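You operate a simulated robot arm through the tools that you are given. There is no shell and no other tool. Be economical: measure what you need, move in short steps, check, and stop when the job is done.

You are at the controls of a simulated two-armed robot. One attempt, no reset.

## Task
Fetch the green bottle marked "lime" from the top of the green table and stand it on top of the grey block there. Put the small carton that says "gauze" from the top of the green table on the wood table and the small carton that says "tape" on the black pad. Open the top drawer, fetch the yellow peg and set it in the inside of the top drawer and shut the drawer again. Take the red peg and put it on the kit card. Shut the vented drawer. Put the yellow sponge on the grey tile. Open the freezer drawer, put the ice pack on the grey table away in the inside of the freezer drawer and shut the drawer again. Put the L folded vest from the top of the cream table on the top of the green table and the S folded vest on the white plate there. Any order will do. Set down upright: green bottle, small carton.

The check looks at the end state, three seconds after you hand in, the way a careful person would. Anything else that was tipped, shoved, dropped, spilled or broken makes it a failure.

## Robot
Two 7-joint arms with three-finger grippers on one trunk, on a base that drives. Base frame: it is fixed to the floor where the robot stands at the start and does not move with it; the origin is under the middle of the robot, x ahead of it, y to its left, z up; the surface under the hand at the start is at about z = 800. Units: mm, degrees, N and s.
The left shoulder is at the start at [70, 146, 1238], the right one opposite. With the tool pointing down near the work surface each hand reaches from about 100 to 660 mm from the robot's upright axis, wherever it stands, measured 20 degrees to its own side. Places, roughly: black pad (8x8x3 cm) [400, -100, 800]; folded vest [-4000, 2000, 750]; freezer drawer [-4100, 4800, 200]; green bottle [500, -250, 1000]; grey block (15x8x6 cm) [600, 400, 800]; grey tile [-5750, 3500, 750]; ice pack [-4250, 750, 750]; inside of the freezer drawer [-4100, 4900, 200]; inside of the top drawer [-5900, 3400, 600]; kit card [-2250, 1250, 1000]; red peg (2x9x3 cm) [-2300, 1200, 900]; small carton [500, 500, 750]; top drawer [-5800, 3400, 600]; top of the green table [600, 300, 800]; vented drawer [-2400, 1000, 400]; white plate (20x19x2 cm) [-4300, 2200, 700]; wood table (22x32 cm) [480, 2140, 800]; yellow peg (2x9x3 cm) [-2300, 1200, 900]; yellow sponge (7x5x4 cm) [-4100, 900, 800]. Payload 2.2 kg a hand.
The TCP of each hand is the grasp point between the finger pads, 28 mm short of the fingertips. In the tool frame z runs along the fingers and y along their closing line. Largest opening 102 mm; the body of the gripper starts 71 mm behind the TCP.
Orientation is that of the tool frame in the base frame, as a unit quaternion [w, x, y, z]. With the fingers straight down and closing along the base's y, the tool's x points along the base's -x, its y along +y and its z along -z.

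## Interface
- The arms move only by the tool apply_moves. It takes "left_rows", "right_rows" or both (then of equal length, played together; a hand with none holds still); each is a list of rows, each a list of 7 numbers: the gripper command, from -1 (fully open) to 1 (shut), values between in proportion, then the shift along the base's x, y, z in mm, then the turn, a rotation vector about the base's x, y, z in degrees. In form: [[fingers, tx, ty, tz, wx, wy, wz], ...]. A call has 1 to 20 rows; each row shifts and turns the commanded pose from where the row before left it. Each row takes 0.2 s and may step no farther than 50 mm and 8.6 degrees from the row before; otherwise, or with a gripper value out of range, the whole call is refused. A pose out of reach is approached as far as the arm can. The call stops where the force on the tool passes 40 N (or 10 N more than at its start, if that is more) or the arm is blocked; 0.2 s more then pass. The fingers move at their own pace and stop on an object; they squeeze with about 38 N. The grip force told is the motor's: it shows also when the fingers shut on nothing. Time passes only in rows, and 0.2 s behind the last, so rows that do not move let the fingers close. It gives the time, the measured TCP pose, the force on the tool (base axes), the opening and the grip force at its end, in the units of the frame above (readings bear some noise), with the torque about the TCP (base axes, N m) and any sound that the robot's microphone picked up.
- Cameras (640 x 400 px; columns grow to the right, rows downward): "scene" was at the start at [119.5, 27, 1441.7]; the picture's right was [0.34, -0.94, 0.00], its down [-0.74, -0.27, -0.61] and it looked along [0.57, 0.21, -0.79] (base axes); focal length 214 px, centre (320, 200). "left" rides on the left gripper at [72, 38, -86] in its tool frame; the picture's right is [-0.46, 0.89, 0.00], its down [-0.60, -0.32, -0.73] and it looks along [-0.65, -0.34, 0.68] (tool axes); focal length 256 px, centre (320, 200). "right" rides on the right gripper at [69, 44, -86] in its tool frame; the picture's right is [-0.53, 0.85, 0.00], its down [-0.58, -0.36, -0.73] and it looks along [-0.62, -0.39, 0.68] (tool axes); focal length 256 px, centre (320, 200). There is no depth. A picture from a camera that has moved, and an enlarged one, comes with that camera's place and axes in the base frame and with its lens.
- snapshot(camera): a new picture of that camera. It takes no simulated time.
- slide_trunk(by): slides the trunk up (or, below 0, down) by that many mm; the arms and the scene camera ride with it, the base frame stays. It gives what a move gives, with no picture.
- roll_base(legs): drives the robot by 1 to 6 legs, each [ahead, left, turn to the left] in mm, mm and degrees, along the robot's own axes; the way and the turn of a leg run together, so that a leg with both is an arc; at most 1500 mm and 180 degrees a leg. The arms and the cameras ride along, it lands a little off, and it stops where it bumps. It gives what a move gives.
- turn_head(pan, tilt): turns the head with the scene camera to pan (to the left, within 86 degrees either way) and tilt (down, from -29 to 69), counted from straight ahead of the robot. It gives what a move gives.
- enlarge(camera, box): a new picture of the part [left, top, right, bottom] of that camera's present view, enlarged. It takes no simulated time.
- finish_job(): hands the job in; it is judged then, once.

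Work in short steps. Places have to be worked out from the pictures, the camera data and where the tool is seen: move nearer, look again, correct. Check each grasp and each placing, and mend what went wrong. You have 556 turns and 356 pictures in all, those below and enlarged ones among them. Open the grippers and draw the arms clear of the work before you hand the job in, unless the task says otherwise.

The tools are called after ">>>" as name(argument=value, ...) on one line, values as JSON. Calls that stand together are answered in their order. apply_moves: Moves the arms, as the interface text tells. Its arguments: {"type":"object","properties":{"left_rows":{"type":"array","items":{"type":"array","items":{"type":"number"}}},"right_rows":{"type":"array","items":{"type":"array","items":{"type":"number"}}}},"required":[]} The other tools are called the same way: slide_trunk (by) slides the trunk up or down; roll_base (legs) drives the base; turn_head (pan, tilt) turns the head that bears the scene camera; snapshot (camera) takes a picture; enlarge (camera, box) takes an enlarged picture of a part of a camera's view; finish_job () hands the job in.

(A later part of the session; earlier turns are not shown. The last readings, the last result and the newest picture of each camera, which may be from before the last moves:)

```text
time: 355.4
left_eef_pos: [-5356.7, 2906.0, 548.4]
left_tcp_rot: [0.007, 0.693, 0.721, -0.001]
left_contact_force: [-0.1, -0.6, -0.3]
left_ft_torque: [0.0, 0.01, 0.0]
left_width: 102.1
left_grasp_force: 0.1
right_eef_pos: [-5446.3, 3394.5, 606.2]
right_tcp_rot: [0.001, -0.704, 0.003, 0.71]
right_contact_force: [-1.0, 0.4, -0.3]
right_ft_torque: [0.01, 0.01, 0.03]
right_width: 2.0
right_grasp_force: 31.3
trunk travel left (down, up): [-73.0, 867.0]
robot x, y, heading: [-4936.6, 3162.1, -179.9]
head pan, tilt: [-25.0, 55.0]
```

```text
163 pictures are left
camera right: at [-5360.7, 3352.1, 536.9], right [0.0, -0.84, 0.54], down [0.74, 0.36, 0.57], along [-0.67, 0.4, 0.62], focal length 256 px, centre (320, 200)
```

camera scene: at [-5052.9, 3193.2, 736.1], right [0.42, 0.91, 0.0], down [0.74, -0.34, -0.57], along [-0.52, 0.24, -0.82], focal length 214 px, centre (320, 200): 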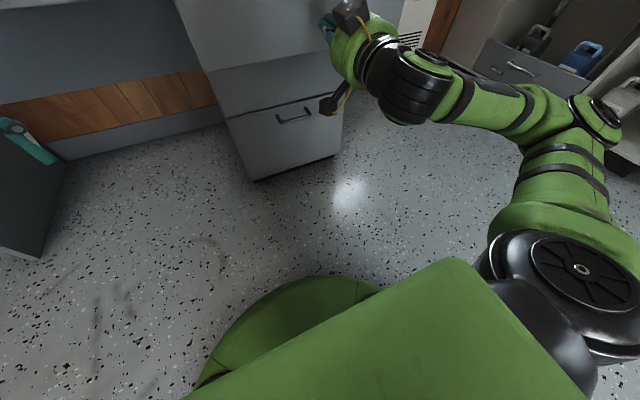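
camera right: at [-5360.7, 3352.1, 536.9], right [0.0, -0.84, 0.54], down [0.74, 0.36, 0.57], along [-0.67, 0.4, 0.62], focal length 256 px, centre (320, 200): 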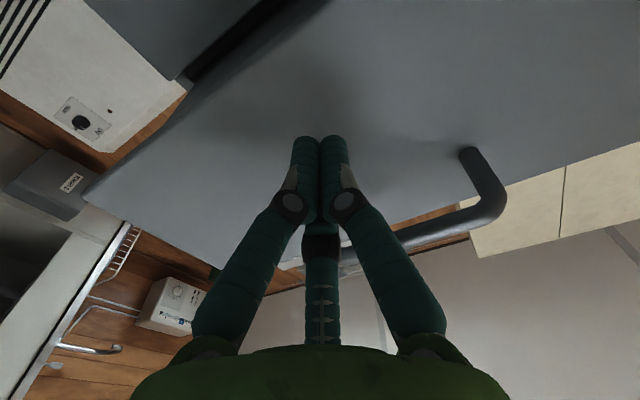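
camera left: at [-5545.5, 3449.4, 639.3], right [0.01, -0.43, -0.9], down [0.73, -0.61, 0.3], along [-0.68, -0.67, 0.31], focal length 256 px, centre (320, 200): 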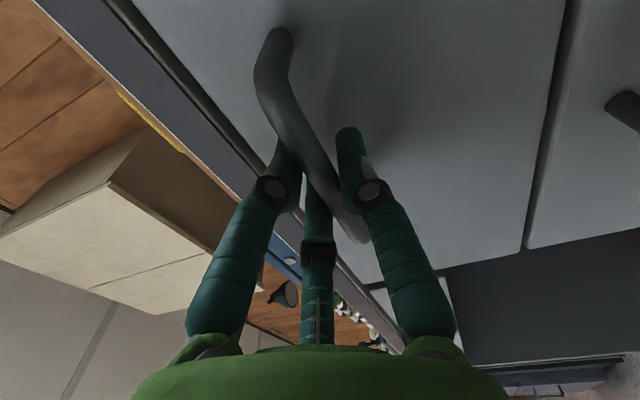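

Fist on the panel. Push 150, then smaller steps.

>>> roll_base(legs=[[150, 0, 0]])

>>> roll_base(legs=[[40, 0, 0]])

>>> snapshot(camera="right")

```text
time: 356.7
left_eef_pos: [-5503.5, 2906.0, 547.7]
left_tcp_rot: [0.006, 0.694, 0.72, -0.002]
left_contact_force: [-0.5, 0.3, -0.3]
left_ft_torque: [0.01, 0.01, 0.03]
left_width: 102.0
left_grasp_force: 0.1
right_eef_pos: [-5592.6, 3395.1, 606.0]
right_tcp_rot: [0.002, -0.704, 0.005, 0.71]
right_contact_force: [-0.7, 0.3, -0.3]
right_ft_torque: [-0.03, 0.0, -0.03]
right_width: 2.1
right_grasp_force: 31.2
trunk travel left (down, up): [-73.0, 867.0]
robot x, y, heading: [-5084.5, 3162.1, -180.1]
head pan, tilt: [-25.0, 55.0]
```

```text
time: 357.6
left_eef_pos: [-5542.6, 2904.9, 546.6]
left_tcp_rot: [0.006, 0.694, 0.72, -0.001]
left_contact_force: [0.3, -0.3, 0.6]
left_ft_torque: [0.0, 0.01, -0.01]
left_width: 102.1
left_grasp_force: 0.0
right_eef_pos: [-5631.4, 3395.5, 607.1]
right_tcp_rot: [0.002, -0.704, 0.004, 0.71]
right_contact_force: [0.5, -0.5, 0.7]
right_ft_torque: [-0.02, 0.04, 0.02]
right_width: 2.3
right_grasp_force: 31.3
trunk travel left (down, up): [-73.0, 867.0]
robot x, y, heading: [-5123.2, 3161.9, -179.7]
head pan, tilt: [-25.0, 55.0]
```

```text
162 pictures are left
camera right: at [-5546.1, 3352.7, 536.7], right [0.0, -0.84, 0.54], down [0.74, 0.36, 0.57], along [-0.67, 0.4, 0.62], focal length 256 px, centre (320, 200)
```

right: 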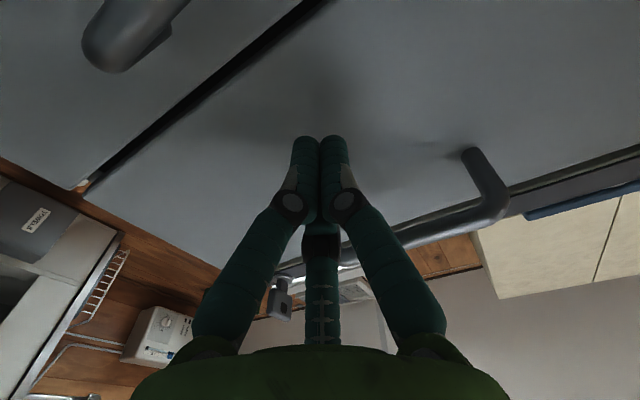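

Almost flush. Continue 15 mm at a time until the stop.

>>> roll_base(legs=[[15, 0, 0]])

>>> roll_base(legs=[[12, 0, 0]])

>>> snapshot(camera="right")

```text
time: 358.4
left_eef_pos: [-5557.3, 2906.4, 548.4]
left_tcp_rot: [0.006, 0.694, 0.72, -0.001]
left_contact_force: [-0.2, -0.1, -0.2]
left_ft_torque: [0.02, -0.01, 0.02]
left_width: 101.9
left_grasp_force: 0.0
right_eef_pos: [-5645.5, 3395.1, 606.5]
right_tcp_rot: [0.002, -0.704, 0.004, 0.71]
right_contact_force: [-0.1, -0.7, 0.3]
right_ft_torque: [0.01, 0.01, -0.03]
right_width: 2.0
right_grasp_force: 31.4
trunk travel left (down, up): [-73.0, 867.0]
robot x, y, heading: [-5136.3, 3161.9, -179.8]
head pan, tilt: [-25.0, 55.0]
```

```text
time: 359.2
left_eef_pos: [-5563.6, 2906.1, 546.9]
left_tcp_rot: [0.007, 0.694, 0.72, -0.001]
left_contact_force: [0.1, 0.5, 0.7]
left_ft_torque: [-0.01, -0.03, -0.01]
left_width: 102.3
left_grasp_force: 0.0
right_eef_pos: [-5646.7, 3395.2, 607.4]
right_tcp_rot: [0.003, -0.703, 0.005, 0.711]
right_contact_force: [8.3, 1.5, 1.4]
right_ft_torque: [-0.1, 0.0, 0.02]
right_width: 6.0
right_grasp_force: 31.6
trunk travel left (down, up): [-73.0, 867.0]
robot x, y, heading: [-5141.2, 3165.3, 180.1]
head pan, tilt: [-25.0, 55.0]
stopped in leg 1: the force on the tool passed its limit at 57 N (the readings are from after the stop); the commanded pose is now the measured one
```

```text
161 pictures are left
camera right: at [-5563.3, 3352.9, 537.2], right [0.0, -0.84, 0.54], down [0.74, 0.36, 0.57], along [-0.67, 0.4, 0.62], focal length 256 px, centre (320, 200)
```

right: 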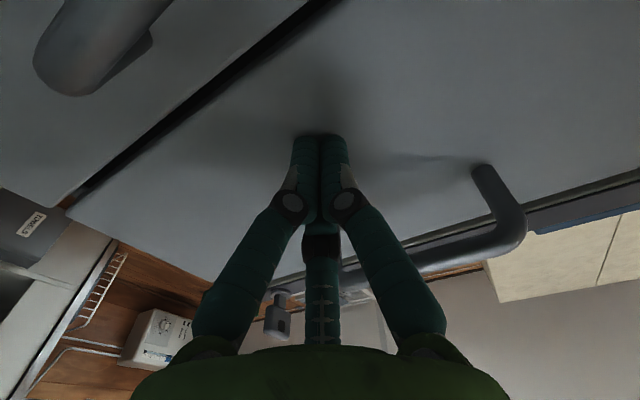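

The drawer is shut (firm stop). Back off, raise the trunk and turn the right hand down again.

>>> roll_base(legs=[[-180, 0, 0]])

>>> slide_trunk(by=400)

>>> apply_moves(right_rows=[[-1, 10, 0, 0, 0, -8.4, 0], [-1, 10, 0, 0, 0, -8.4, 0], [-1, 10, 0, 0, 0, -8.4, 0], [-1, 10, 0, 0, 0, -8.4, 0], [-1, 10, 0, 0, 0, -8.4, 0], [-1, 10, 0, 0, 0, -8.4, 0], [-1, 10, 0, 0, 0, -8.4, 0], [-1, 10, 0, 0, 0, -8.4, 0], [-1, 10, 0, 0, 0, -8.4, 0], [-1, 10, 0, 0, 0, -8.4, 0], [-1, 10, 0, 0, 0, -6, 0], [-1, 0, 0, 0, 0, 0, 0]])

>>> slide_trunk(by=300)

>>> snapshot(camera="scene")

```text
time: 360.7
left_eef_pos: [-5386.2, 2905.4, 546.6]
left_tcp_rot: [0.007, 0.693, 0.721, -0.002]
left_contact_force: [-0.4, 0.1, -0.2]
left_ft_torque: [0.02, -0.01, 0.0]
left_width: 102.2
left_grasp_force: 0.0
right_eef_pos: [-5472.6, 3394.9, 606.3]
right_tcp_rot: [-0.001, -0.704, 0.001, 0.71]
right_contact_force: [0.2, 0.0, 0.1]
right_ft_torque: [-0.03, -0.05, 0.01]
right_width: 2.0
right_grasp_force: 31.0
trunk travel left (down, up): [-73.0, 867.0]
robot x, y, heading: [-4967.6, 3163.2, -179.9]
head pan, tilt: [-25.0, 55.0]
```

```text
time: 364.5
left_eef_pos: [-5386.4, 2905.0, 947.6]
left_tcp_rot: [0.008, 0.693, 0.721, -0.001]
left_contact_force: [0.7, -0.2, 0.1]
left_ft_torque: [0.0, 0.01, 0.01]
left_width: 101.7
left_grasp_force: 0.0
right_eef_pos: [-5471.8, 3393.2, 1006.3]
right_tcp_rot: [0.001, -0.704, 0.002, 0.71]
right_contact_force: [0.5, 0.3, 0.0]
right_ft_torque: [-0.01, -0.01, -0.03]
right_width: 2.3
right_grasp_force: 31.2
trunk travel left (down, up): [-473.0, 467.0]
robot x, y, heading: [-4968.5, 3160.4, -179.8]
head pan, tilt: [-25.0, 55.0]
```

```text
time: 367.1
left_eef_pos: [-5385.3, 2904.3, 948.1]
left_tcp_rot: [0.007, 0.693, 0.721, -0.002]
left_contact_force: [0.2, 0.6, -0.2]
left_ft_torque: [0.01, -0.04, -0.01]
left_width: 101.9
left_grasp_force: 0.1
right_eef_pos: [-5363.9, 3394.6, 1005.9]
right_tcp_rot: [-0.002, 1.0, -0.001, -0.003]
right_contact_force: [0.4, -0.4, -0.7]
right_ft_torque: [0.0, 0.02, 0.01]
right_width: 101.7
right_grasp_force: 0.1
trunk travel left (down, up): [-473.0, 467.0]
robot x, y, heading: [-4967.0, 3161.0, -180.0]
head pan, tilt: [-25.0, 55.0]
```

```text
time: 370.1
left_eef_pos: [-5385.6, 2904.6, 1247.3]
left_tcp_rot: [0.007, 0.693, 0.721, -0.001]
left_contact_force: [0.5, -0.2, -0.1]
left_ft_torque: [0.0, 0.0, -0.02]
left_width: 102.3
left_grasp_force: 0.0
right_eef_pos: [-5363.9, 3394.1, 1307.1]
right_tcp_rot: [-0.003, 1.0, 0.0, -0.003]
right_contact_force: [0.3, 0.3, -0.1]
right_ft_torque: [0.01, 0.01, -0.03]
right_width: 102.0
right_grasp_force: 0.1
trunk travel left (down, up): [-773.0, 167.0]
robot x, y, heading: [-4964.7, 3161.1, -180.1]
head pan, tilt: [-25.0, 55.0]
```

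```text
160 pictures are left
camera scene: at [-5083.0, 3193.1, 1436.1], right [0.42, 0.91, 0.0], down [0.74, -0.34, -0.57], along [-0.52, 0.24, -0.82], focal length 214 px, centre (320, 200)
```

scene: 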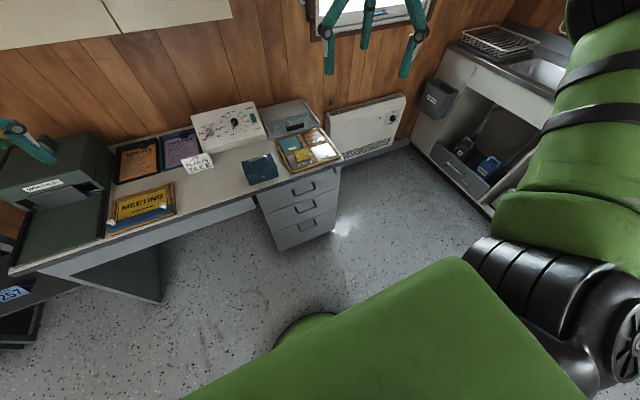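

Drawer is closed. Reset the left hand yaw and look left along the route to the grey table.

>>> apply_moves(left_rows=[[-1, 3, 0, 0, 0, 0, -8.2], [-1, 3, 0, 0, 0, 0, -8.2], [-1, 3, 0, 0, 0, 0, -8.2], [-1, 3, 0, 0, 0, 0, -8.2], [-1, 3, 0, 0, 0, 0, -8.2], [-1, 3, 0, 0, 0, 0, -8.2], [-1, 3, 0, 0, 0, 0, -8.2], [-1, 3, 0, 0, 0, 0, -8.2], [-1, 3, 0, 0, 0, 0, -8.2], [-1, 3, 0, 0, 0, 0, -8.2], [-1, 0, 0, 0, 0, 0, -6]])

>>> turn_head(pan=80, tilt=25)

>>> snapshot(camera="scene")

```text
time: 372.5
left_eef_pos: [-5357.0, 2904.9, 1245.2]
left_tcp_rot: [0.005, 0.999, 0.036, -0.006]
left_contact_force: [0.4, 0.4, -0.5]
left_ft_torque: [0.01, 0.01, 0.01]
left_width: 102.0
left_grasp_force: 0.0
right_eef_pos: [-5362.8, 3392.7, 1305.6]
right_tcp_rot: [-0.003, 1.0, 0.0, -0.004]
right_contact_force: [-0.3, 0.8, 0.6]
right_ft_torque: [-0.02, 0.01, 0.0]
right_width: 102.1
right_grasp_force: 0.1
trunk travel left (down, up): [-773.0, 167.0]
robot x, y, heading: [-4967.3, 3164.4, -180.0]
head pan, tilt: [-25.0, 55.0]
```

```text
time: 374.3
left_eef_pos: [-5356.7, 2906.1, 1246.3]
left_tcp_rot: [0.004, 0.999, 0.037, -0.006]
left_contact_force: [0.1, 0.7, 0.4]
left_ft_torque: [0.0, 0.0, 0.01]
left_width: 102.0
left_grasp_force: 0.0
right_eef_pos: [-5363.4, 3393.5, 1306.8]
right_tcp_rot: [-0.002, 1.0, -0.001, -0.004]
right_contact_force: [-0.4, 0.1, 0.3]
right_ft_torque: [-0.02, 0.04, -0.02]
right_width: 101.8
right_grasp_force: 0.0
trunk travel left (down, up): [-773.0, 167.0]
robot x, y, heading: [-4965.1, 3160.5, -179.7]
head pan, tilt: [80.0, 25.0]
```

```text
159 pictures are left
camera scene: at [-5033.3, 3072.0, 1480.1], right [-0.99, 0.17, 0.0], down [0.07, 0.42, -0.91], along [-0.16, -0.89, -0.42], focal length 214 px, centre (320, 200)
```

scene: 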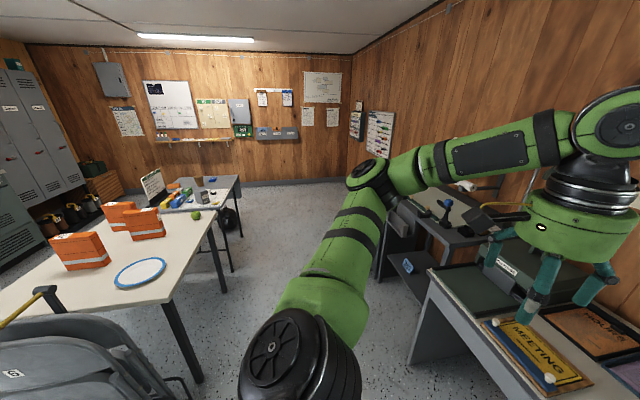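

Corridor is clear. Drive left 1450, check, then again.

>>> roll_base(legs=[[0, 1450, 0]])

>>> roll_base(legs=[[0, 1350, 0]])

>>> snapshot(camera="scene")

```text
time: 381.6
left_eef_pos: [-5326.0, 1432.7, 1245.3]
left_tcp_rot: [0.005, 0.999, 0.051, -0.007]
left_contact_force: [0.4, -0.9, -0.1]
left_ft_torque: [-0.02, -0.04, -0.03]
left_width: 102.1
left_grasp_force: 0.1
right_eef_pos: [-5343.7, 1920.0, 1306.3]
right_tcp_rot: [-0.002, 1.0, 0.012, -0.004]
right_contact_force: [-0.1, 0.3, -0.4]
right_ft_torque: [-0.04, 0.02, 0.0]
right_width: 101.9
right_grasp_force: 0.0
trunk travel left (down, up): [-773.0, 167.0]
robot x, y, heading: [-4942.2, 1698.7, -178.2]
head pan, tilt: [80.0, 25.0]
```

```text
time: 388.3
left_eef_pos: [-5317.3, 116.0, 1246.2]
left_tcp_rot: [0.005, 0.999, 0.033, -0.006]
left_contact_force: [0.1, 0.3, 0.0]
left_ft_torque: [-0.06, 0.0, -0.02]
left_width: 102.0
left_grasp_force: 0.0
right_eef_pos: [-5319.0, 604.0, 1306.2]
right_tcp_rot: [-0.001, 1.0, -0.006, -0.003]
right_contact_force: [0.4, 0.2, -0.8]
right_ft_torque: [-0.03, -0.02, -0.02]
right_width: 102.2
right_grasp_force: 0.1
trunk travel left (down, up): [-773.0, 167.0]
robot x, y, heading: [-4926.3, 366.5, 179.8]
head pan, tilt: [80.0, 25.0]
```

```text
158 pictures are left
camera scene: at [-4992.7, 279.7, 1480.2], right [-0.98, 0.18, 0.0], down [0.08, 0.42, -0.91], along [-0.16, -0.89, -0.42], focal length 214 px, centre (320, 200)
```

scene: 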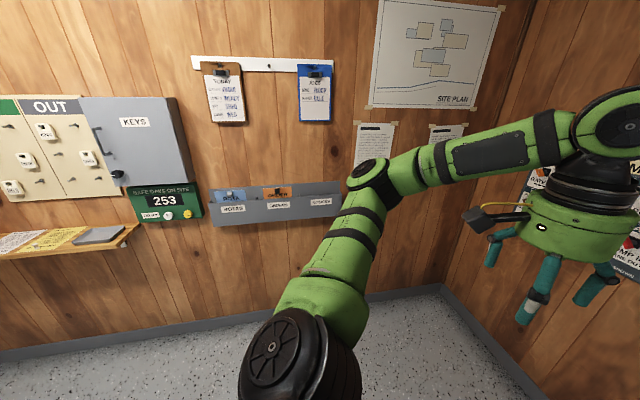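

Turn right 90° to face +y, then drive right (east) toward the ice pack.

>>> roll_base(legs=[[0, 0, -90], [0, -420, 0]])

>>> turn_head(pan=-20, tilt=45)

>>> snapshot(camera="scene")

```text
time: 393.9
left_eef_pos: [-4941.7, 759.1, 1245.6]
left_tcp_rot: [-0.003, 0.73, -0.684, -0.005]
left_contact_force: [-1.0, -0.4, 0.4]
left_ft_torque: [0.03, -0.07, -0.01]
left_width: 102.0
left_grasp_force: 0.1
right_eef_pos: [-4453.8, 757.9, 1307.2]
right_tcp_rot: [0.007, -0.703, 0.711, -0.001]
right_contact_force: [-0.2, -0.6, 0.2]
right_ft_torque: [-0.02, -0.07, 0.01]
right_width: 101.9
right_grasp_force: 0.0
trunk travel left (down, up): [-773.0, 167.0]
robot x, y, heading: [-4681.3, 364.9, 89.6]
head pan, tilt: [80.0, 25.0]
stopped in leg 2: the robot was blocked; the commanded pose is now the measured one
```

```text
time: 395.7
left_eef_pos: [-4935.0, 758.4, 1247.0]
left_tcp_rot: [-0.001, 0.729, -0.684, -0.008]
left_contact_force: [0.6, -0.1, 0.5]
left_ft_torque: [0.0, 0.0, 0.03]
left_width: 101.6
left_grasp_force: 0.0
right_eef_pos: [-4447.7, 757.8, 1306.2]
right_tcp_rot: [0.005, -0.703, 0.712, 0.001]
right_contact_force: [-0.3, 0.1, -1.1]
right_ft_torque: [0.04, 0.02, -0.02]
right_width: 102.1
right_grasp_force: 0.1
trunk travel left (down, up): [-773.0, 167.0]
robot x, y, heading: [-4678.5, 365.1, 89.5]
head pan, tilt: [-20.0, 45.0]
```

```text
157 pictures are left
camera scene: at [-4655.2, 492.5, 1449.6], right [0.94, -0.35, 0.0], down [-0.25, -0.66, -0.71], along [0.25, 0.66, -0.71], focal length 214 px, centre (320, 200)
```

scene: 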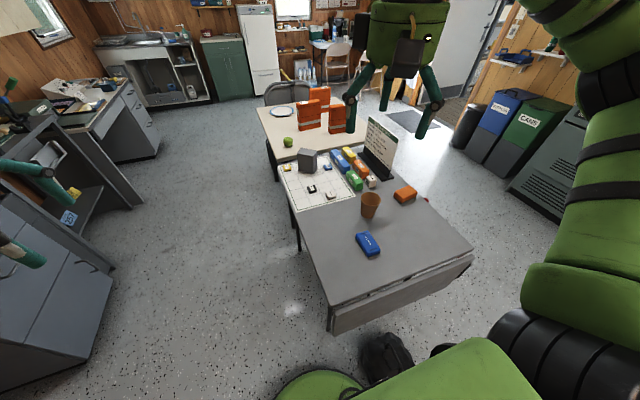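

A backpack on the floor blocks further right; I back off a bit, go ahead 70 and turn right 15° to reach the ice pack (−4318, 860) from here.

>>> roll_base(legs=[[0, 25, 0], [70, 0, 0], [0, 0, -18]])

>>> slide_trunk(by=-300)

>>> snapshot(camera="scene")

>>> snapshot(camera="right")

```text
time: 398.1
left_eef_pos: [-4827.3, 886.9, 1246.4]
left_tcp_rot: [0.003, -0.614, 0.789, 0.006]
left_contact_force: [0.4, 0.0, 0.3]
left_ft_torque: [0.0, 0.0, 0.06]
left_width: 102.2
left_grasp_force: 0.0
right_eef_pos: [-4362.8, 736.4, 1306.8]
right_tcp_rot: [0.005, -0.583, 0.812, 0.0]
right_contact_force: [-0.4, -0.3, 0.6]
right_ft_torque: [-0.05, 0.01, 0.0]
right_width: 101.9
right_grasp_force: 0.1
trunk travel left (down, up): [-773.0, 167.0]
robot x, y, heading: [-4707.3, 430.0, 71.4]
head pan, tilt: [-20.0, 45.0]
```

```text
time: 401.1
left_eef_pos: [-4826.0, 887.1, 946.3]
left_tcp_rot: [0.002, -0.614, 0.789, 0.007]
left_contact_force: [-0.6, 0.1, 0.2]
left_ft_torque: [0.02, 0.01, -0.01]
left_width: 101.9
left_grasp_force: 0.0
right_eef_pos: [-4361.4, 736.9, 1007.2]
right_tcp_rot: [0.005, -0.583, 0.812, 0.001]
right_contact_force: [-0.3, -0.7, 0.7]
right_ft_torque: [0.01, -0.05, -0.01]
right_width: 102.0
right_grasp_force: 0.1
trunk travel left (down, up): [-473.0, 467.0]
robot x, y, heading: [-4708.9, 433.5, 71.5]
head pan, tilt: [-20.0, 45.0]
```

```text
156 pictures are left
camera scene: at [-4641.6, 546.9, 1149.6], right [0.78, -0.62, 0.0], down [-0.44, -0.55, -0.71], along [0.44, 0.55, -0.71], focal length 214 px, centre (320, 200)
```

scene: 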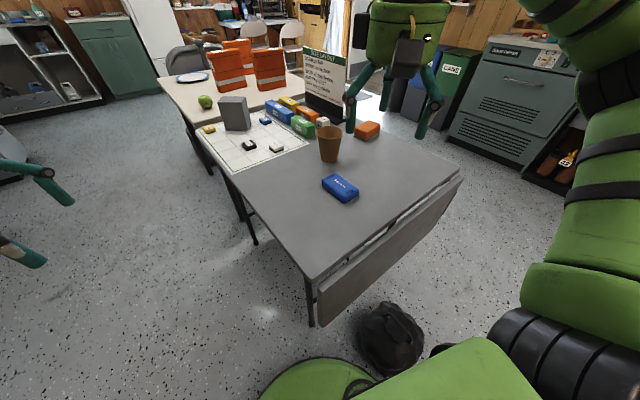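

```text
155 pictures are left
camera right: at [-4426.5, 685.8, 1091.5], right [-0.63, 0.78, 0.0], down [0.52, 0.43, 0.74], along [0.57, 0.46, -0.67], focal length 256 px, centre (320, 200)
```

right: 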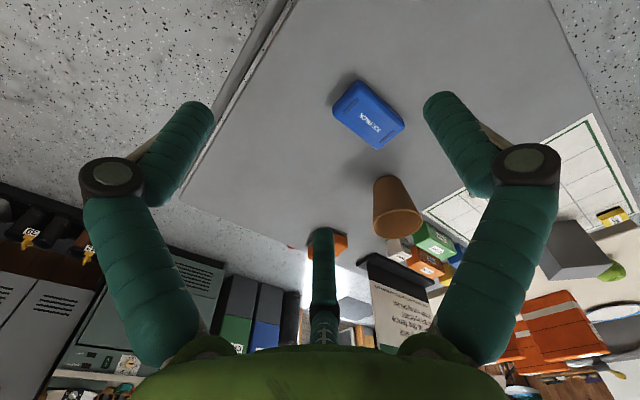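

Ice pack centre ≈ (−4323, 858), ~95 mm along y, 58 mm along x. Turn the right hand +18.5° (closing along x) and move above it.

>>> apply_moves(right_rows=[[-1, 8, 18, 0, 0, 0, 6.2], [-1, 8, 18, 0, 0, 0, 6.2], [-1, 8, 18, 0, 0, 0, 6.2], [-1, 8, 18, 0, 0, 0, 0], [-1, 8, 18, -30, 0, 0, 0], [-1, 8, 20, -40, 0, 0, 0], [-1, 0, 0, -40, 0, 0, 0], [-1, 0, 0, 0, 0, 0, 0]])

>>> snapshot(camera="right")

>>> snapshot(camera="scene")

```text
time: 402.9
left_eef_pos: [-4826.2, 885.8, 946.5]
left_tcp_rot: [0.002, -0.615, 0.789, 0.007]
left_contact_force: [-0.4, 0.2, 0.2]
left_ft_torque: [0.03, -0.01, 0.0]
left_width: 102.0
left_grasp_force: 0.1
right_eef_pos: [-4316.0, 846.1, 897.9]
right_tcp_rot: [0.006, -0.707, 0.707, 0.001]
right_contact_force: [-0.3, 0.1, 0.1]
right_ft_torque: [0.04, -0.02, -0.01]
right_width: 102.1
right_grasp_force: 0.0
trunk travel left (down, up): [-473.0, 467.0]
robot x, y, heading: [-4709.5, 435.5, 71.7]
head pan, tilt: [-20.0, 45.0]
```

```text
154 pictures are left
camera right: at [-4361.3, 777.0, 981.8], right [-0.85, 0.53, 0.0], down [0.36, 0.57, 0.74], along [0.4, 0.62, -0.67], focal length 256 px, centre (320, 200)
```

right: 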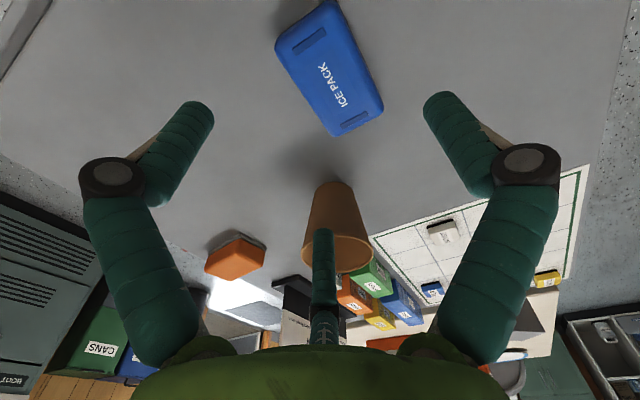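

```text
153 pictures are left
camera scene: at [-4642.0, 547.0, 1149.6], right [0.78, -0.62, 0.0], down [-0.44, -0.55, -0.71], along [0.44, 0.55, -0.71], focal length 214 px, centre (320, 200)
```

scene: 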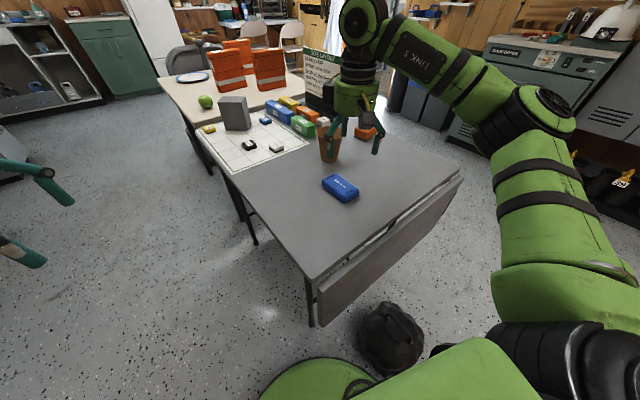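

Aligned. Shift slightly and lower to ≈ 768, then close.

>>> apply_moves(right_rows=[[-1, 5, 6, -35, 0, 0, 0], [-1, 0, 0, -35, 0, 0, 0], [-1, 0, 0, -30, 0, 0, 0], [-1, 0, 0, -20, 0, 0, 0], [-1, 0, 0, -9, 0, 0, 0], [-1, 0, 0, 0, 0, 0, 0]])

>>> snapshot(camera="right")

```text
time: 404.3
left_eef_pos: [-4826.2, 885.1, 945.9]
left_tcp_rot: [0.002, -0.614, 0.789, 0.007]
left_contact_force: [0.3, -0.7, -0.5]
left_ft_torque: [0.04, 0.02, 0.0]
left_width: 102.0
left_grasp_force: 0.1
right_eef_pos: [-4310.4, 851.3, 768.1]
right_tcp_rot: [0.005, -0.706, 0.708, 0.002]
right_contact_force: [0.6, 0.8, -0.2]
right_ft_torque: [-0.02, 0.0, -0.01]
right_width: 101.8
right_grasp_force: 0.1
trunk travel left (down, up): [-473.0, 467.0]
robot x, y, heading: [-4706.1, 433.2, 71.3]
head pan, tilt: [-20.0, 45.0]
```

```text
152 pictures are left
camera right: at [-4354.8, 783.5, 852.8], right [-0.85, 0.53, 0.0], down [0.36, 0.57, 0.74], along [0.39, 0.62, -0.67], focal length 256 px, centre (320, 200)
```

right: 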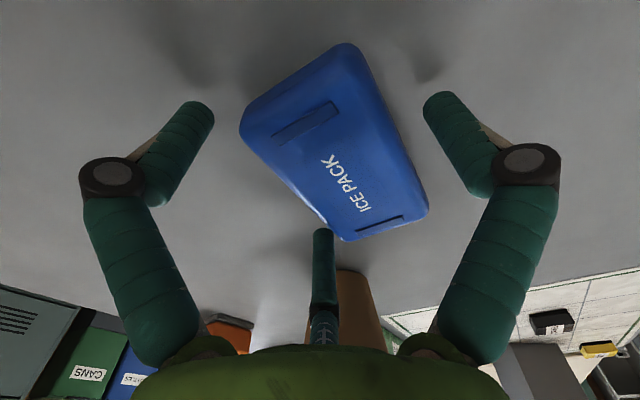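

Close.

>>> apply_moves(right_rows=[[-0.5, 0, 0, 0, 0, 0, 0], [0, 0, 0, 0, 0, 0, 0], [1, 0, 0, 0, 0, 0, 0], [1, 0, 0, 0, 0, 0, 0], [1, 0, 0, 0, 0, 0, 0]])

>>> snapshot(camera="right")

```text
time: 405.5
left_eef_pos: [-4825.7, 886.7, 945.5]
left_tcp_rot: [0.003, -0.614, 0.789, 0.007]
left_contact_force: [0.0, 0.2, -0.7]
left_ft_torque: [0.04, 0.01, -0.01]
left_width: 102.1
left_grasp_force: 0.1
right_eef_pos: [-4309.5, 851.3, 769.2]
right_tcp_rot: [-0.005, 0.707, -0.707, -0.001]
right_contact_force: [1.6, 1.4, 4.8]
right_ft_torque: [0.03, 0.17, -0.04]
right_width: 80.8
right_grasp_force: 38.1
trunk travel left (down, up): [-473.0, 467.0]
robot x, y, heading: [-4706.6, 434.8, 71.4]
head pan, tilt: [-20.0, 45.0]
```

```text
151 pictures are left
camera right: at [-4354.7, 783.5, 853.5], right [-0.84, 0.54, 0.0], down [0.36, 0.57, 0.74], along [0.4, 0.62, -0.67], focal length 256 px, centre (320, 200)
```

right: 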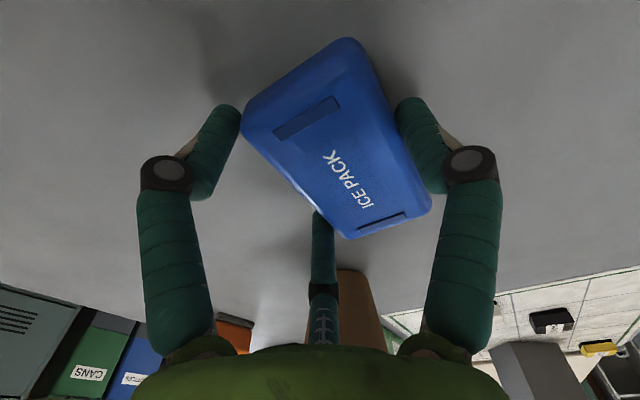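

Gripped at 81 mm as predicted. Lift.

>>> apply_moves(right_rows=[[1, 0, 0, 10, 0, 0, 0], [1, 0, 0, 30, 0, 0, 0], [1, 0, 0, 40, 0, 0, 0], [1, 0, 0, 40, 0, 0, 0], [1, 0, 0, 40, 0, 0, 0], [1, 0, 0, 0, 0, 0, 0]])

>>> slide_trunk(by=250)

>>> snapshot(camera="right")

```text
time: 406.9
left_eef_pos: [-4825.8, 887.5, 946.1]
left_tcp_rot: [0.002, -0.614, 0.789, 0.007]
left_contact_force: [0.3, -0.6, -0.6]
left_ft_torque: [-0.05, 0.01, -0.01]
left_width: 102.0
left_grasp_force: 0.1
right_eef_pos: [-4306.5, 853.4, 925.5]
right_tcp_rot: [0.004, -0.707, 0.707, 0.001]
right_contact_force: [0.5, -0.3, -1.4]
right_ft_torque: [-0.01, -0.01, 0.02]
right_width: 80.4
right_grasp_force: 38.3
trunk travel left (down, up): [-473.0, 467.0]
robot x, y, heading: [-4707.2, 433.1, 71.6]
head pan, tilt: [-20.0, 45.0]
```

```text
time: 409.5
left_eef_pos: [-4825.0, 886.8, 1196.2]
left_tcp_rot: [0.001, -0.614, 0.789, 0.007]
left_contact_force: [0.5, 0.6, -0.5]
left_ft_torque: [-0.05, -0.03, 0.04]
left_width: 101.7
left_grasp_force: 0.1
right_eef_pos: [-4307.0, 854.3, 1176.4]
right_tcp_rot: [0.005, -0.707, 0.707, 0.0]
right_contact_force: [-0.6, -0.6, -1.7]
right_ft_torque: [0.0, -0.04, -0.01]
right_width: 80.8
right_grasp_force: 37.6
trunk travel left (down, up): [-723.0, 217.0]
robot x, y, heading: [-4705.4, 433.6, 71.6]
head pan, tilt: [-20.0, 45.0]
```

```text
150 pictures are left
camera right: at [-4351.8, 785.2, 1261.1], right [-0.84, 0.53, 0.0], down [0.36, 0.57, 0.74], along [0.39, 0.62, -0.68], focal length 256 px, centre (320, 200)
```

right: 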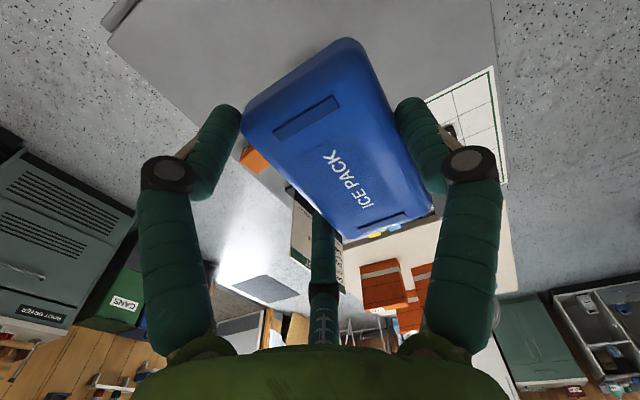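

Ice pack held. Go back around: straighten, move left 320, then north along the corridor.

>>> roll_base(legs=[[0, 0, 18.4], [0, 320, 0]])

>>> roll_base(legs=[[1450, 0, 0]])

>>> roll_base(legs=[[1400, 0, 0]])

>>> turn_head(pan=-30, tilt=30)

>>> snapshot(camera="scene")

```text
time: 412.7
left_eef_pos: [-5284.9, 831.2, 1197.0]
left_tcp_rot: [0.0, 0.729, -0.685, -0.009]
left_contact_force: [0.3, 0.2, -0.3]
left_ft_torque: [0.0, 0.01, 0.02]
left_width: 102.0
left_grasp_force: 0.0
right_eef_pos: [-4780.5, 957.0, 1176.1]
right_tcp_rot: [-0.004, 0.807, -0.59, -0.003]
right_contact_force: [0.0, -0.4, -1.3]
right_ft_torque: [0.0, 0.0, -0.03]
right_width: 80.3
right_grasp_force: 38.0
trunk travel left (down, up): [-723.0, 217.0]
robot x, y, heading: [-5035.8, 436.7, 89.3]
head pan, tilt: [-20.0, 45.0]
```

```text
time: 419.9
left_eef_pos: [-5267.1, 2277.2, 1197.8]
left_tcp_rot: [0.0, 0.729, -0.685, -0.008]
left_contact_force: [0.7, -0.6, 0.6]
left_ft_torque: [0.01, -0.01, 0.01]
left_width: 101.9
left_grasp_force: 0.2
right_eef_pos: [-4763.2, 2404.0, 1176.7]
right_tcp_rot: [-0.004, 0.808, -0.59, -0.002]
right_contact_force: [-0.7, -0.3, -1.5]
right_ft_torque: [-0.02, -0.04, -0.01]
right_width: 80.4
right_grasp_force: 38.1
trunk travel left (down, up): [-723.0, 217.0]
robot x, y, heading: [-5016.4, 1885.2, 89.3]
head pan, tilt: [-20.0, 45.0]
```

```text
time: 426.9
left_eef_pos: [-5219.2, 3697.6, 1197.2]
left_tcp_rot: [0.0, 0.719, -0.695, -0.007]
left_contact_force: [0.4, 0.3, 0.1]
left_ft_torque: [0.01, 0.01, 0.0]
left_width: 102.1
left_grasp_force: 0.1
right_eef_pos: [-4710.7, 3809.5, 1176.5]
right_tcp_rot: [-0.004, 0.799, -0.602, -0.002]
right_contact_force: [-0.3, -0.3, -0.7]
right_ft_torque: [0.04, -0.04, 0.0]
right_width: 80.3
right_grasp_force: 38.4
trunk travel left (down, up): [-723.0, 217.0]
robot x, y, heading: [-4979.1, 3298.2, 87.7]
head pan, tilt: [-20.0, 45.0]
```

```text
time: 427.7
left_eef_pos: [-5218.0, 3697.0, 1196.1]
left_tcp_rot: [0.0, 0.719, -0.695, -0.008]
left_contact_force: [-0.1, -0.5, 1.0]
left_ft_torque: [0.02, 0.03, -0.01]
left_width: 101.9
left_grasp_force: 0.0
right_eef_pos: [-4711.5, 3810.5, 1175.4]
right_tcp_rot: [-0.005, 0.799, -0.601, -0.001]
right_contact_force: [0.2, 0.0, -0.8]
right_ft_torque: [0.01, -0.01, 0.0]
right_width: 80.5
right_grasp_force: 38.0
trunk travel left (down, up): [-723.0, 217.0]
robot x, y, heading: [-4979.0, 3296.9, 87.6]
head pan, tilt: [-30.0, 30.0]
```

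```text
149 pictures are left
camera scene: at [-4929.2, 3424.9, 1422.1], right [0.85, -0.53, 0.0], down [-0.27, -0.42, -0.87], along [0.46, 0.73, -0.5], focal length 214 px, centre (320, 200)
```

scene: 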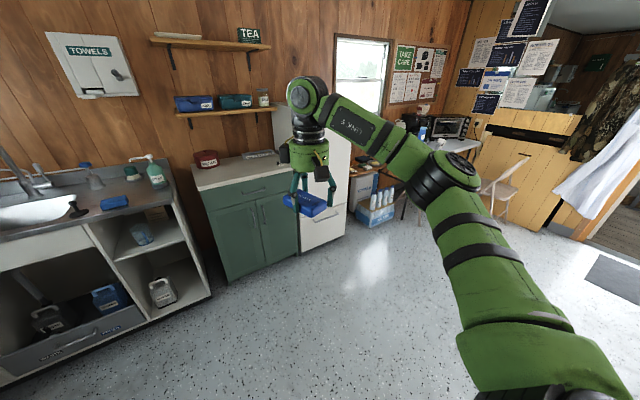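

Fridge front at y ≈ 4730, x −4318…−3821. Straighten and drive right 880 to face it.

>>> roll_base(legs=[[0, 0, 2.4], [0, -880, 0]])

>>> turn_head(pan=0, tilt=35)

>>> snapshot(camera="scene")

```text
time: 432.7
left_eef_pos: [-4353.5, 3688.6, 1195.9]
left_tcp_rot: [-0.001, 0.734, -0.679, -0.007]
left_contact_force: [0.1, 0.4, 0.1]
left_ft_torque: [0.01, 0.01, -0.01]
left_width: 101.9
left_grasp_force: 0.0
right_eef_pos: [-3852.3, 3824.6, 1176.2]
right_tcp_rot: [-0.005, 0.813, -0.583, -0.001]
right_contact_force: [-0.5, -0.2, -1.5]
right_ft_torque: [-0.02, 0.01, 0.0]
right_width: 80.5
right_grasp_force: 38.2
trunk travel left (down, up): [-723.0, 217.0]
robot x, y, heading: [-4101.0, 3297.4, 90.4]
head pan, tilt: [-30.0, 30.0]
```

```text
time: 433.7
left_eef_pos: [-4354.0, 3689.9, 1196.6]
left_tcp_rot: [0.0, 0.734, -0.679, -0.008]
left_contact_force: [-0.9, 0.3, 0.5]
left_ft_torque: [0.0, 0.0, -0.01]
left_width: 102.0
left_grasp_force: 0.0
right_eef_pos: [-3851.8, 3824.4, 1176.3]
right_tcp_rot: [-0.003, 0.813, -0.583, -0.001]
right_contact_force: [0.4, -0.7, -0.4]
right_ft_torque: [-0.02, -0.01, 0.04]
right_width: 80.6
right_grasp_force: 38.3
trunk travel left (down, up): [-723.0, 217.0]
robot x, y, heading: [-4098.7, 3296.5, 90.4]
head pan, tilt: [0.0, 35.0]
```

```text
148 pictures are left
camera scene: at [-4097.7, 3439.4, 1414.4], right [1.0, 0.0, 0.0], down [0.0, -0.57, -0.82], along [0.0, 0.82, -0.57], focal length 214 px, centre (320, 200)
```

scene: 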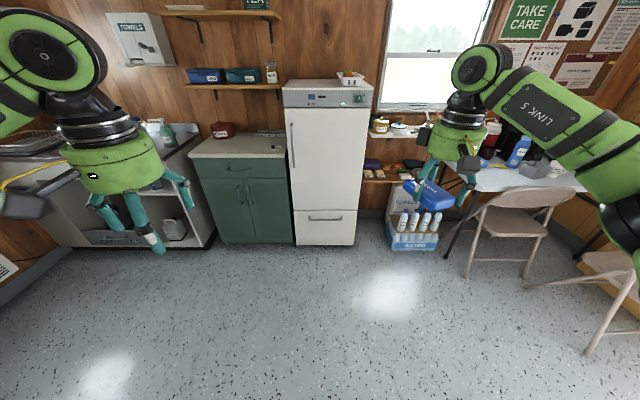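

The freezer drawer's handle is at ≈ (−4058, y 4740, z 328). Retract the right hand and yaw the left hand +86°, then tilt it forward (thumb down).

>>> apply_moves(left_rows=[[-1, 0, 0, 0, 0, 0, 8], [-1, 0, 0, 0, 0, 0, 8], [-1, 0, 0, 0, 0, 0, 8], [-1, 0, 0, 0, 0, 0, 8], [-1, 0, 0, 0, 0, 0, 8], [-1, 0, 0, 0, 0, 0, 8], [-1, 0, 0, 0, 0, 0, 8], [-1, 0, 0, 0, 0, 0, 8], [-1, 0, 0, 0, 0, 0, 8], [-1, 0, 0, 0, 0, 0, 8], [-1, 0, 0, 0, 0, 0, 6]], right_rows=[[1, 0, -20, 0, 0, 0, 0], [1, 0, -20, 0, 0, 0, 0], [1, 0, -20, 0, 0, 0, 0], [1, 0, -20, 0, 0, 0, 0], [1, 0, -20, 0, 0, 0, 0], [1, 0, -20, 0, 0, 0, 0], [1, 0, -20, 0, 0, 0, 0], [1, 0, -20, 0, 0, 0, 0], [1, 0, -20, 0, 0, 0, 0], [1, 0, -20, 0, 0, 0, 0], [1, 0, -10, 0, 0, 0, 0]])

>>> apply_moves(left_rows=[[-0.4, 0, 0, 0, 8.4, 0, 0], [-0.4, 0, 0, 0, 8.4, 0, 0], [-0.4, 0, 0, 0, 8.4, 0, 0], [-0.4, 0, 0, 0, 8.4, 0, 0], [-0.4, 0, 0, 0, 8.4, 0, 0], [-0.4, 0, 0, 0, 8.4, 0, 0], [-0.4, 0, 0, 0, 8.4, 0, 0], [-0.4, 0, 0, 0, 8.4, 0, 0], [-0.4, 0, 0, 0, 8.4, 0, 0], [-0.4, 0, 0, 0, 8.4, 0, 0], [-0.4, 0, 0, 0, 6, 0, 0], [-0.4, 0, 0, 0, 0, 0, 0]])

>>> snapshot(camera="scene")

```text
time: 436.1
left_eef_pos: [-4354.8, 3689.9, 1197.8]
left_tcp_rot: [0.005, 1.0, 0.006, -0.006]
left_contact_force: [0.6, -0.7, 1.0]
left_ft_torque: [0.02, 0.01, 0.02]
left_width: 101.9
left_grasp_force: 0.1
right_eef_pos: [-3851.0, 3612.8, 1178.5]
right_tcp_rot: [-0.004, 0.813, -0.583, -0.002]
right_contact_force: [-0.9, -0.3, -1.4]
right_ft_torque: [0.02, -0.04, 0.01]
right_width: 80.2
right_grasp_force: 38.0
trunk travel left (down, up): [-723.0, 217.0]
robot x, y, heading: [-4094.6, 3302.0, 90.2]
head pan, tilt: [0.0, 35.0]
```

```text
time: 438.7
left_eef_pos: [-4385.9, 3788.4, 1271.1]
left_tcp_rot: [-0.705, 0.71, 0.007, -0.001]
left_contact_force: [-0.5, -0.6, 0.3]
left_ft_torque: [0.02, 0.01, 0.0]
left_width: 71.5
left_grasp_force: 0.0
left hand out of reach, approached as far as the arm can: row 6, 7, 8, 9, 10, 11
right_eef_pos: [-3851.9, 3612.9, 1177.5]
right_tcp_rot: [-0.004, 0.813, -0.583, -0.002]
right_contact_force: [0.2, 0.0, -1.1]
right_ft_torque: [0.0, -0.02, 0.04]
right_width: 80.5
right_grasp_force: 37.9
trunk travel left (down, up): [-723.0, 217.0]
robot x, y, heading: [-4098.3, 3297.8, 90.4]
head pan, tilt: [0.0, 35.0]
```

```text
147 pictures are left
camera scene: at [-4097.6, 3439.1, 1414.4], right [1.0, 0.01, 0.0], down [0.0, -0.57, -0.82], along [0.0, 0.82, -0.57], focal length 214 px, centre (320, 200)
```

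scene: 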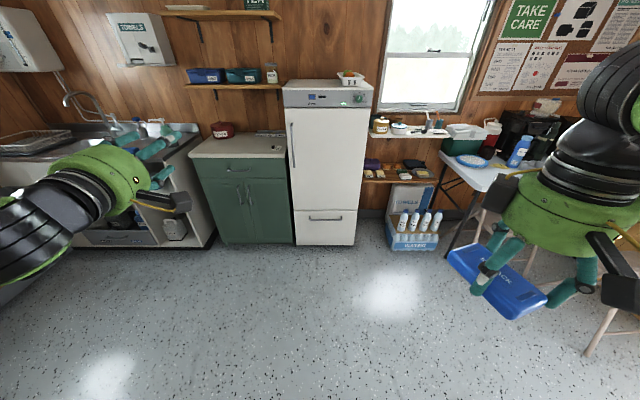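

Lower the trunk fully (−400, −320), then lower the left hand by the arm and check the reach.

>>> slide_trunk(by=-400)

>>> slide_trunk(by=-315)

>>> apply_moves(left_rows=[[-0.4, 0, 0, -30, 0, 0, 0], [-0.4, 0, 0, -30, 0, 0, 0], [-0.4, 0, 0, -30, 0, 0, 0], [-0.4, 0, 0, -30, 0, 0, 0], [-0.4, 0, 0, -30, 0, 0, 0], [-0.4, 0, 0, -30, 0, 0, 0], [-0.4, 0, 0, -30, 0, 0, 0], [-0.4, 0, 0, 0, 0, 0, 0]])

>>> snapshot(camera="scene")

```text
time: 442.5
left_eef_pos: [-4386.4, 3788.6, 871.1]
left_tcp_rot: [-0.704, 0.711, 0.007, -0.001]
left_contact_force: [-0.4, 0.4, -1.1]
left_ft_torque: [0.02, 0.01, 0.02]
left_width: 71.5
left_grasp_force: 0.1
right_eef_pos: [-3852.2, 3612.9, 779.3]
right_tcp_rot: [-0.005, 0.813, -0.583, -0.003]
right_contact_force: [0.7, -0.1, -0.8]
right_ft_torque: [-0.01, -0.02, -0.02]
right_width: 80.7
right_grasp_force: 37.9
trunk travel left (down, up): [-323.0, 617.0]
robot x, y, heading: [-4094.2, 3299.8, 90.2]
head pan, tilt: [0.0, 35.0]
```

```text
time: 445.6
left_eef_pos: [-4385.7, 3789.1, 556.2]
left_tcp_rot: [-0.703, 0.711, 0.007, -0.002]
left_contact_force: [-0.6, 0.0, 0.2]
left_ft_torque: [-0.03, -0.02, 0.01]
left_width: 71.2
left_grasp_force: 0.1
right_eef_pos: [-3851.4, 3613.4, 463.2]
right_tcp_rot: [-0.005, 0.812, -0.584, -0.002]
right_contact_force: [-0.9, 0.1, -1.3]
right_ft_torque: [-0.01, 0.0, 0.03]
right_width: 80.5
right_grasp_force: 38.2
trunk travel left (down, up): [-8.0, 932.0]
robot x, y, heading: [-4093.8, 3297.1, 90.3]
head pan, tilt: [0.0, 35.0]
```

```text
time: 447.4
left_eef_pos: [-4391.2, 3802.0, 348.6]
left_tcp_rot: [-0.704, 0.711, 0.008, -0.002]
left_contact_force: [-0.5, 0.2, 0.2]
left_ft_torque: [0.01, 0.02, 0.0]
left_width: 71.3
left_grasp_force: 0.1
left hand out of reach, approached as far as the arm can: row 1, 2
right_eef_pos: [-3853.5, 3613.0, 463.1]
right_tcp_rot: [-0.004, 0.812, -0.583, -0.002]
right_contact_force: [0.7, 0.4, -1.4]
right_ft_torque: [-0.03, -0.02, 0.01]
right_width: 80.2
right_grasp_force: 38.4
trunk travel left (down, up): [-8.0, 932.0]
robot x, y, heading: [-4094.5, 3300.1, 90.4]
head pan, tilt: [0.0, 35.0]
```

```text
146 pictures are left
camera scene: at [-4097.8, 3439.2, 699.4], right [1.0, 0.01, 0.0], down [0.0, -0.57, -0.82], along [0.0, 0.82, -0.57], focal length 214 px, centre (320, 200)
```

scene: 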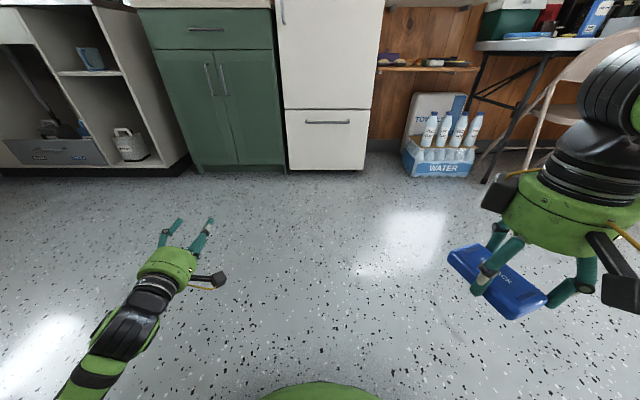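

Handle triangulated: ≈ (−4052, 4694, z 374). Raise the hand 25, drive right 315 and ahead 790.

>>> apply_moves(left_rows=[[-0.4, 0, 0, 25, 0, 0, 0], [-0.4, 0, 0, 0, 0, 0, 0]])

>>> roll_base(legs=[[0, -315, -0.4], [780, 0, 0]])

>>> turn_head(pan=25, tilt=35)

>>> snapshot(camera="scene")

>>> snapshot(camera="left")

```text
time: 448.0
left_eef_pos: [-4392.8, 3801.2, 372.0]
left_tcp_rot: [-0.703, 0.711, 0.007, -0.001]
left_contact_force: [0.1, 0.1, -0.8]
left_ft_torque: [-0.03, -0.02, 0.01]
left_width: 71.4
left_grasp_force: 0.3
right_eef_pos: [-3851.8, 3613.7, 462.1]
right_tcp_rot: [-0.005, 0.812, -0.583, -0.002]
right_contact_force: [0.1, 0.4, -1.2]
right_ft_torque: [-0.04, 0.0, -0.01]
right_width: 80.5
right_grasp_force: 38.1
trunk travel left (down, up): [-8.0, 932.0]
robot x, y, heading: [-4096.9, 3300.4, 90.2]
head pan, tilt: [0.0, 35.0]
```

```text
time: 453.9
left_eef_pos: [-4090.9, 4597.2, 372.6]
left_tcp_rot: [-0.703, 0.711, 0.008, -0.001]
left_contact_force: [0.0, 0.1, -0.4]
left_ft_torque: [-0.02, -0.01, 0.02]
left_width: 71.5
left_grasp_force: 0.1
right_eef_pos: [-3552.1, 4407.7, 462.6]
right_tcp_rot: [-0.005, 0.813, -0.582, -0.002]
right_contact_force: [-0.4, 0.6, -1.8]
right_ft_torque: [-0.01, -0.01, -0.01]
right_width: 80.6
right_grasp_force: 37.8
trunk travel left (down, up): [-8.0, 932.0]
robot x, y, heading: [-3793.6, 4093.3, 90.5]
head pan, tilt: [0.0, 35.0]
```

```text
time: 454.8
left_eef_pos: [-4091.7, 4597.3, 372.3]
left_tcp_rot: [-0.703, 0.711, 0.007, -0.001]
left_contact_force: [0.6, -0.3, -0.5]
left_ft_torque: [0.0, -0.02, -0.02]
left_width: 71.4
left_grasp_force: 0.1
right_eef_pos: [-3549.3, 4408.1, 462.5]
right_tcp_rot: [-0.005, 0.813, -0.583, -0.003]
right_contact_force: [0.4, -1.0, -1.8]
right_ft_torque: [-0.01, -0.02, 0.0]
right_width: 80.2
right_grasp_force: 38.0
trunk travel left (down, up): [-8.0, 932.0]
robot x, y, heading: [-3794.7, 4091.5, 90.6]
head pan, tilt: [25.0, 35.0]
```

```text
145 pictures are left
camera scene: at [-3833.2, 4225.6, 699.4], right [0.9, 0.43, 0.0], down [0.25, -0.52, -0.82], along [-0.35, 0.74, -0.57], focal length 214 px, centre (320, 200)
```

scene: 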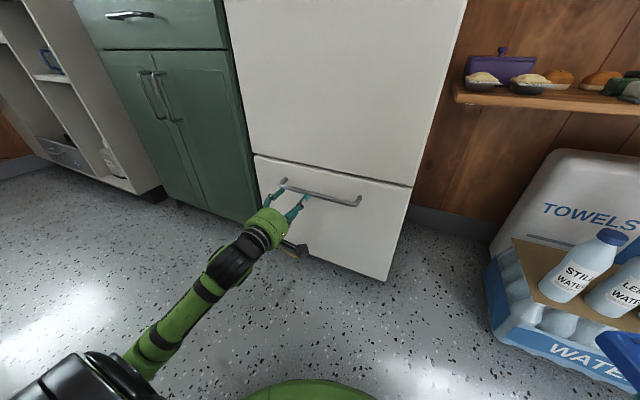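

```text
144 pictures are left
camera left: at [-4017.4, 4510.0, 334.9], right [-0.46, -0.01, -0.89], down [-0.6, -0.74, 0.32], along [-0.66, 0.68, 0.33], focal length 256 px, centre (320, 200)
```

left: 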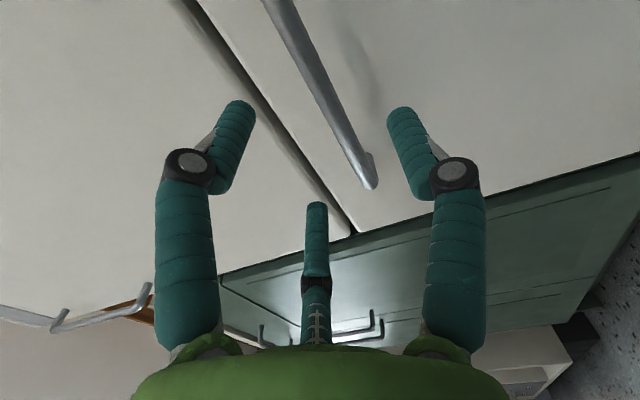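

Bar at y ≈ 4693, z ≈ 367: on the gripper axis. Advance 75 and look.

>>> roll_base(legs=[[75, 0, 0]])

>>> snapshot(camera="left")

>>> enlarge(camera="scene", box=[210, 100, 410, 260])

```text
time: 455.9
left_eef_pos: [-4093.5, 4672.1, 372.7]
left_tcp_rot: [-0.704, 0.71, 0.008, -0.001]
left_contact_force: [0.4, -0.3, 0.2]
left_ft_torque: [-0.02, -0.01, -0.02]
left_width: 71.1
left_grasp_force: 0.1
right_eef_pos: [-3552.1, 4484.4, 461.0]
right_tcp_rot: [-0.004, 0.814, -0.581, -0.002]
right_contact_force: [0.2, -0.4, -0.8]
right_ft_torque: [-0.01, 0.0, 0.03]
right_width: 80.4
right_grasp_force: 37.5
trunk travel left (down, up): [-8.0, 932.0]
robot x, y, heading: [-3797.1, 4167.4, 90.5]
head pan, tilt: [25.0, 35.0]
```

```text
143 pictures are left
camera left: at [-4018.6, 4584.5, 334.9], right [-0.46, -0.01, -0.89], down [-0.6, -0.74, 0.32], along [-0.66, 0.68, 0.33], focal length 256 px, centre (320, 200)
```

left: 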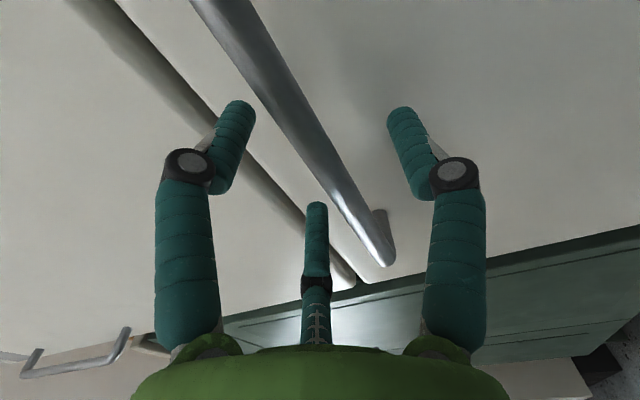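

```text
2.50 times, centred on (310, 180) of scene
camera zoom: at [-3834.1, 4300.3, 699.4], right [0.9, 0.43, 0.0], down [0.25, -0.52, -0.82], along [-0.35, 0.74, -0.57], focal length 536 px, centre (345, 250)
```

zoom: 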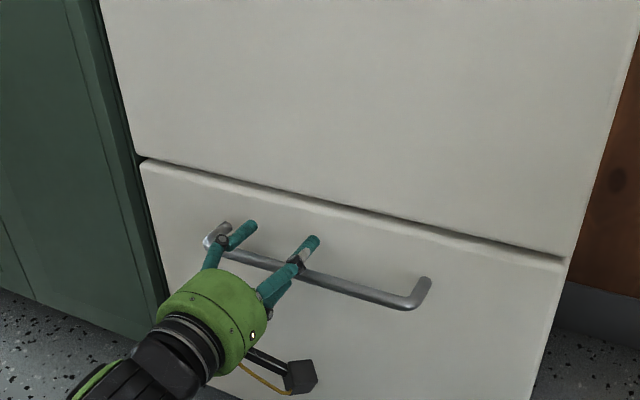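

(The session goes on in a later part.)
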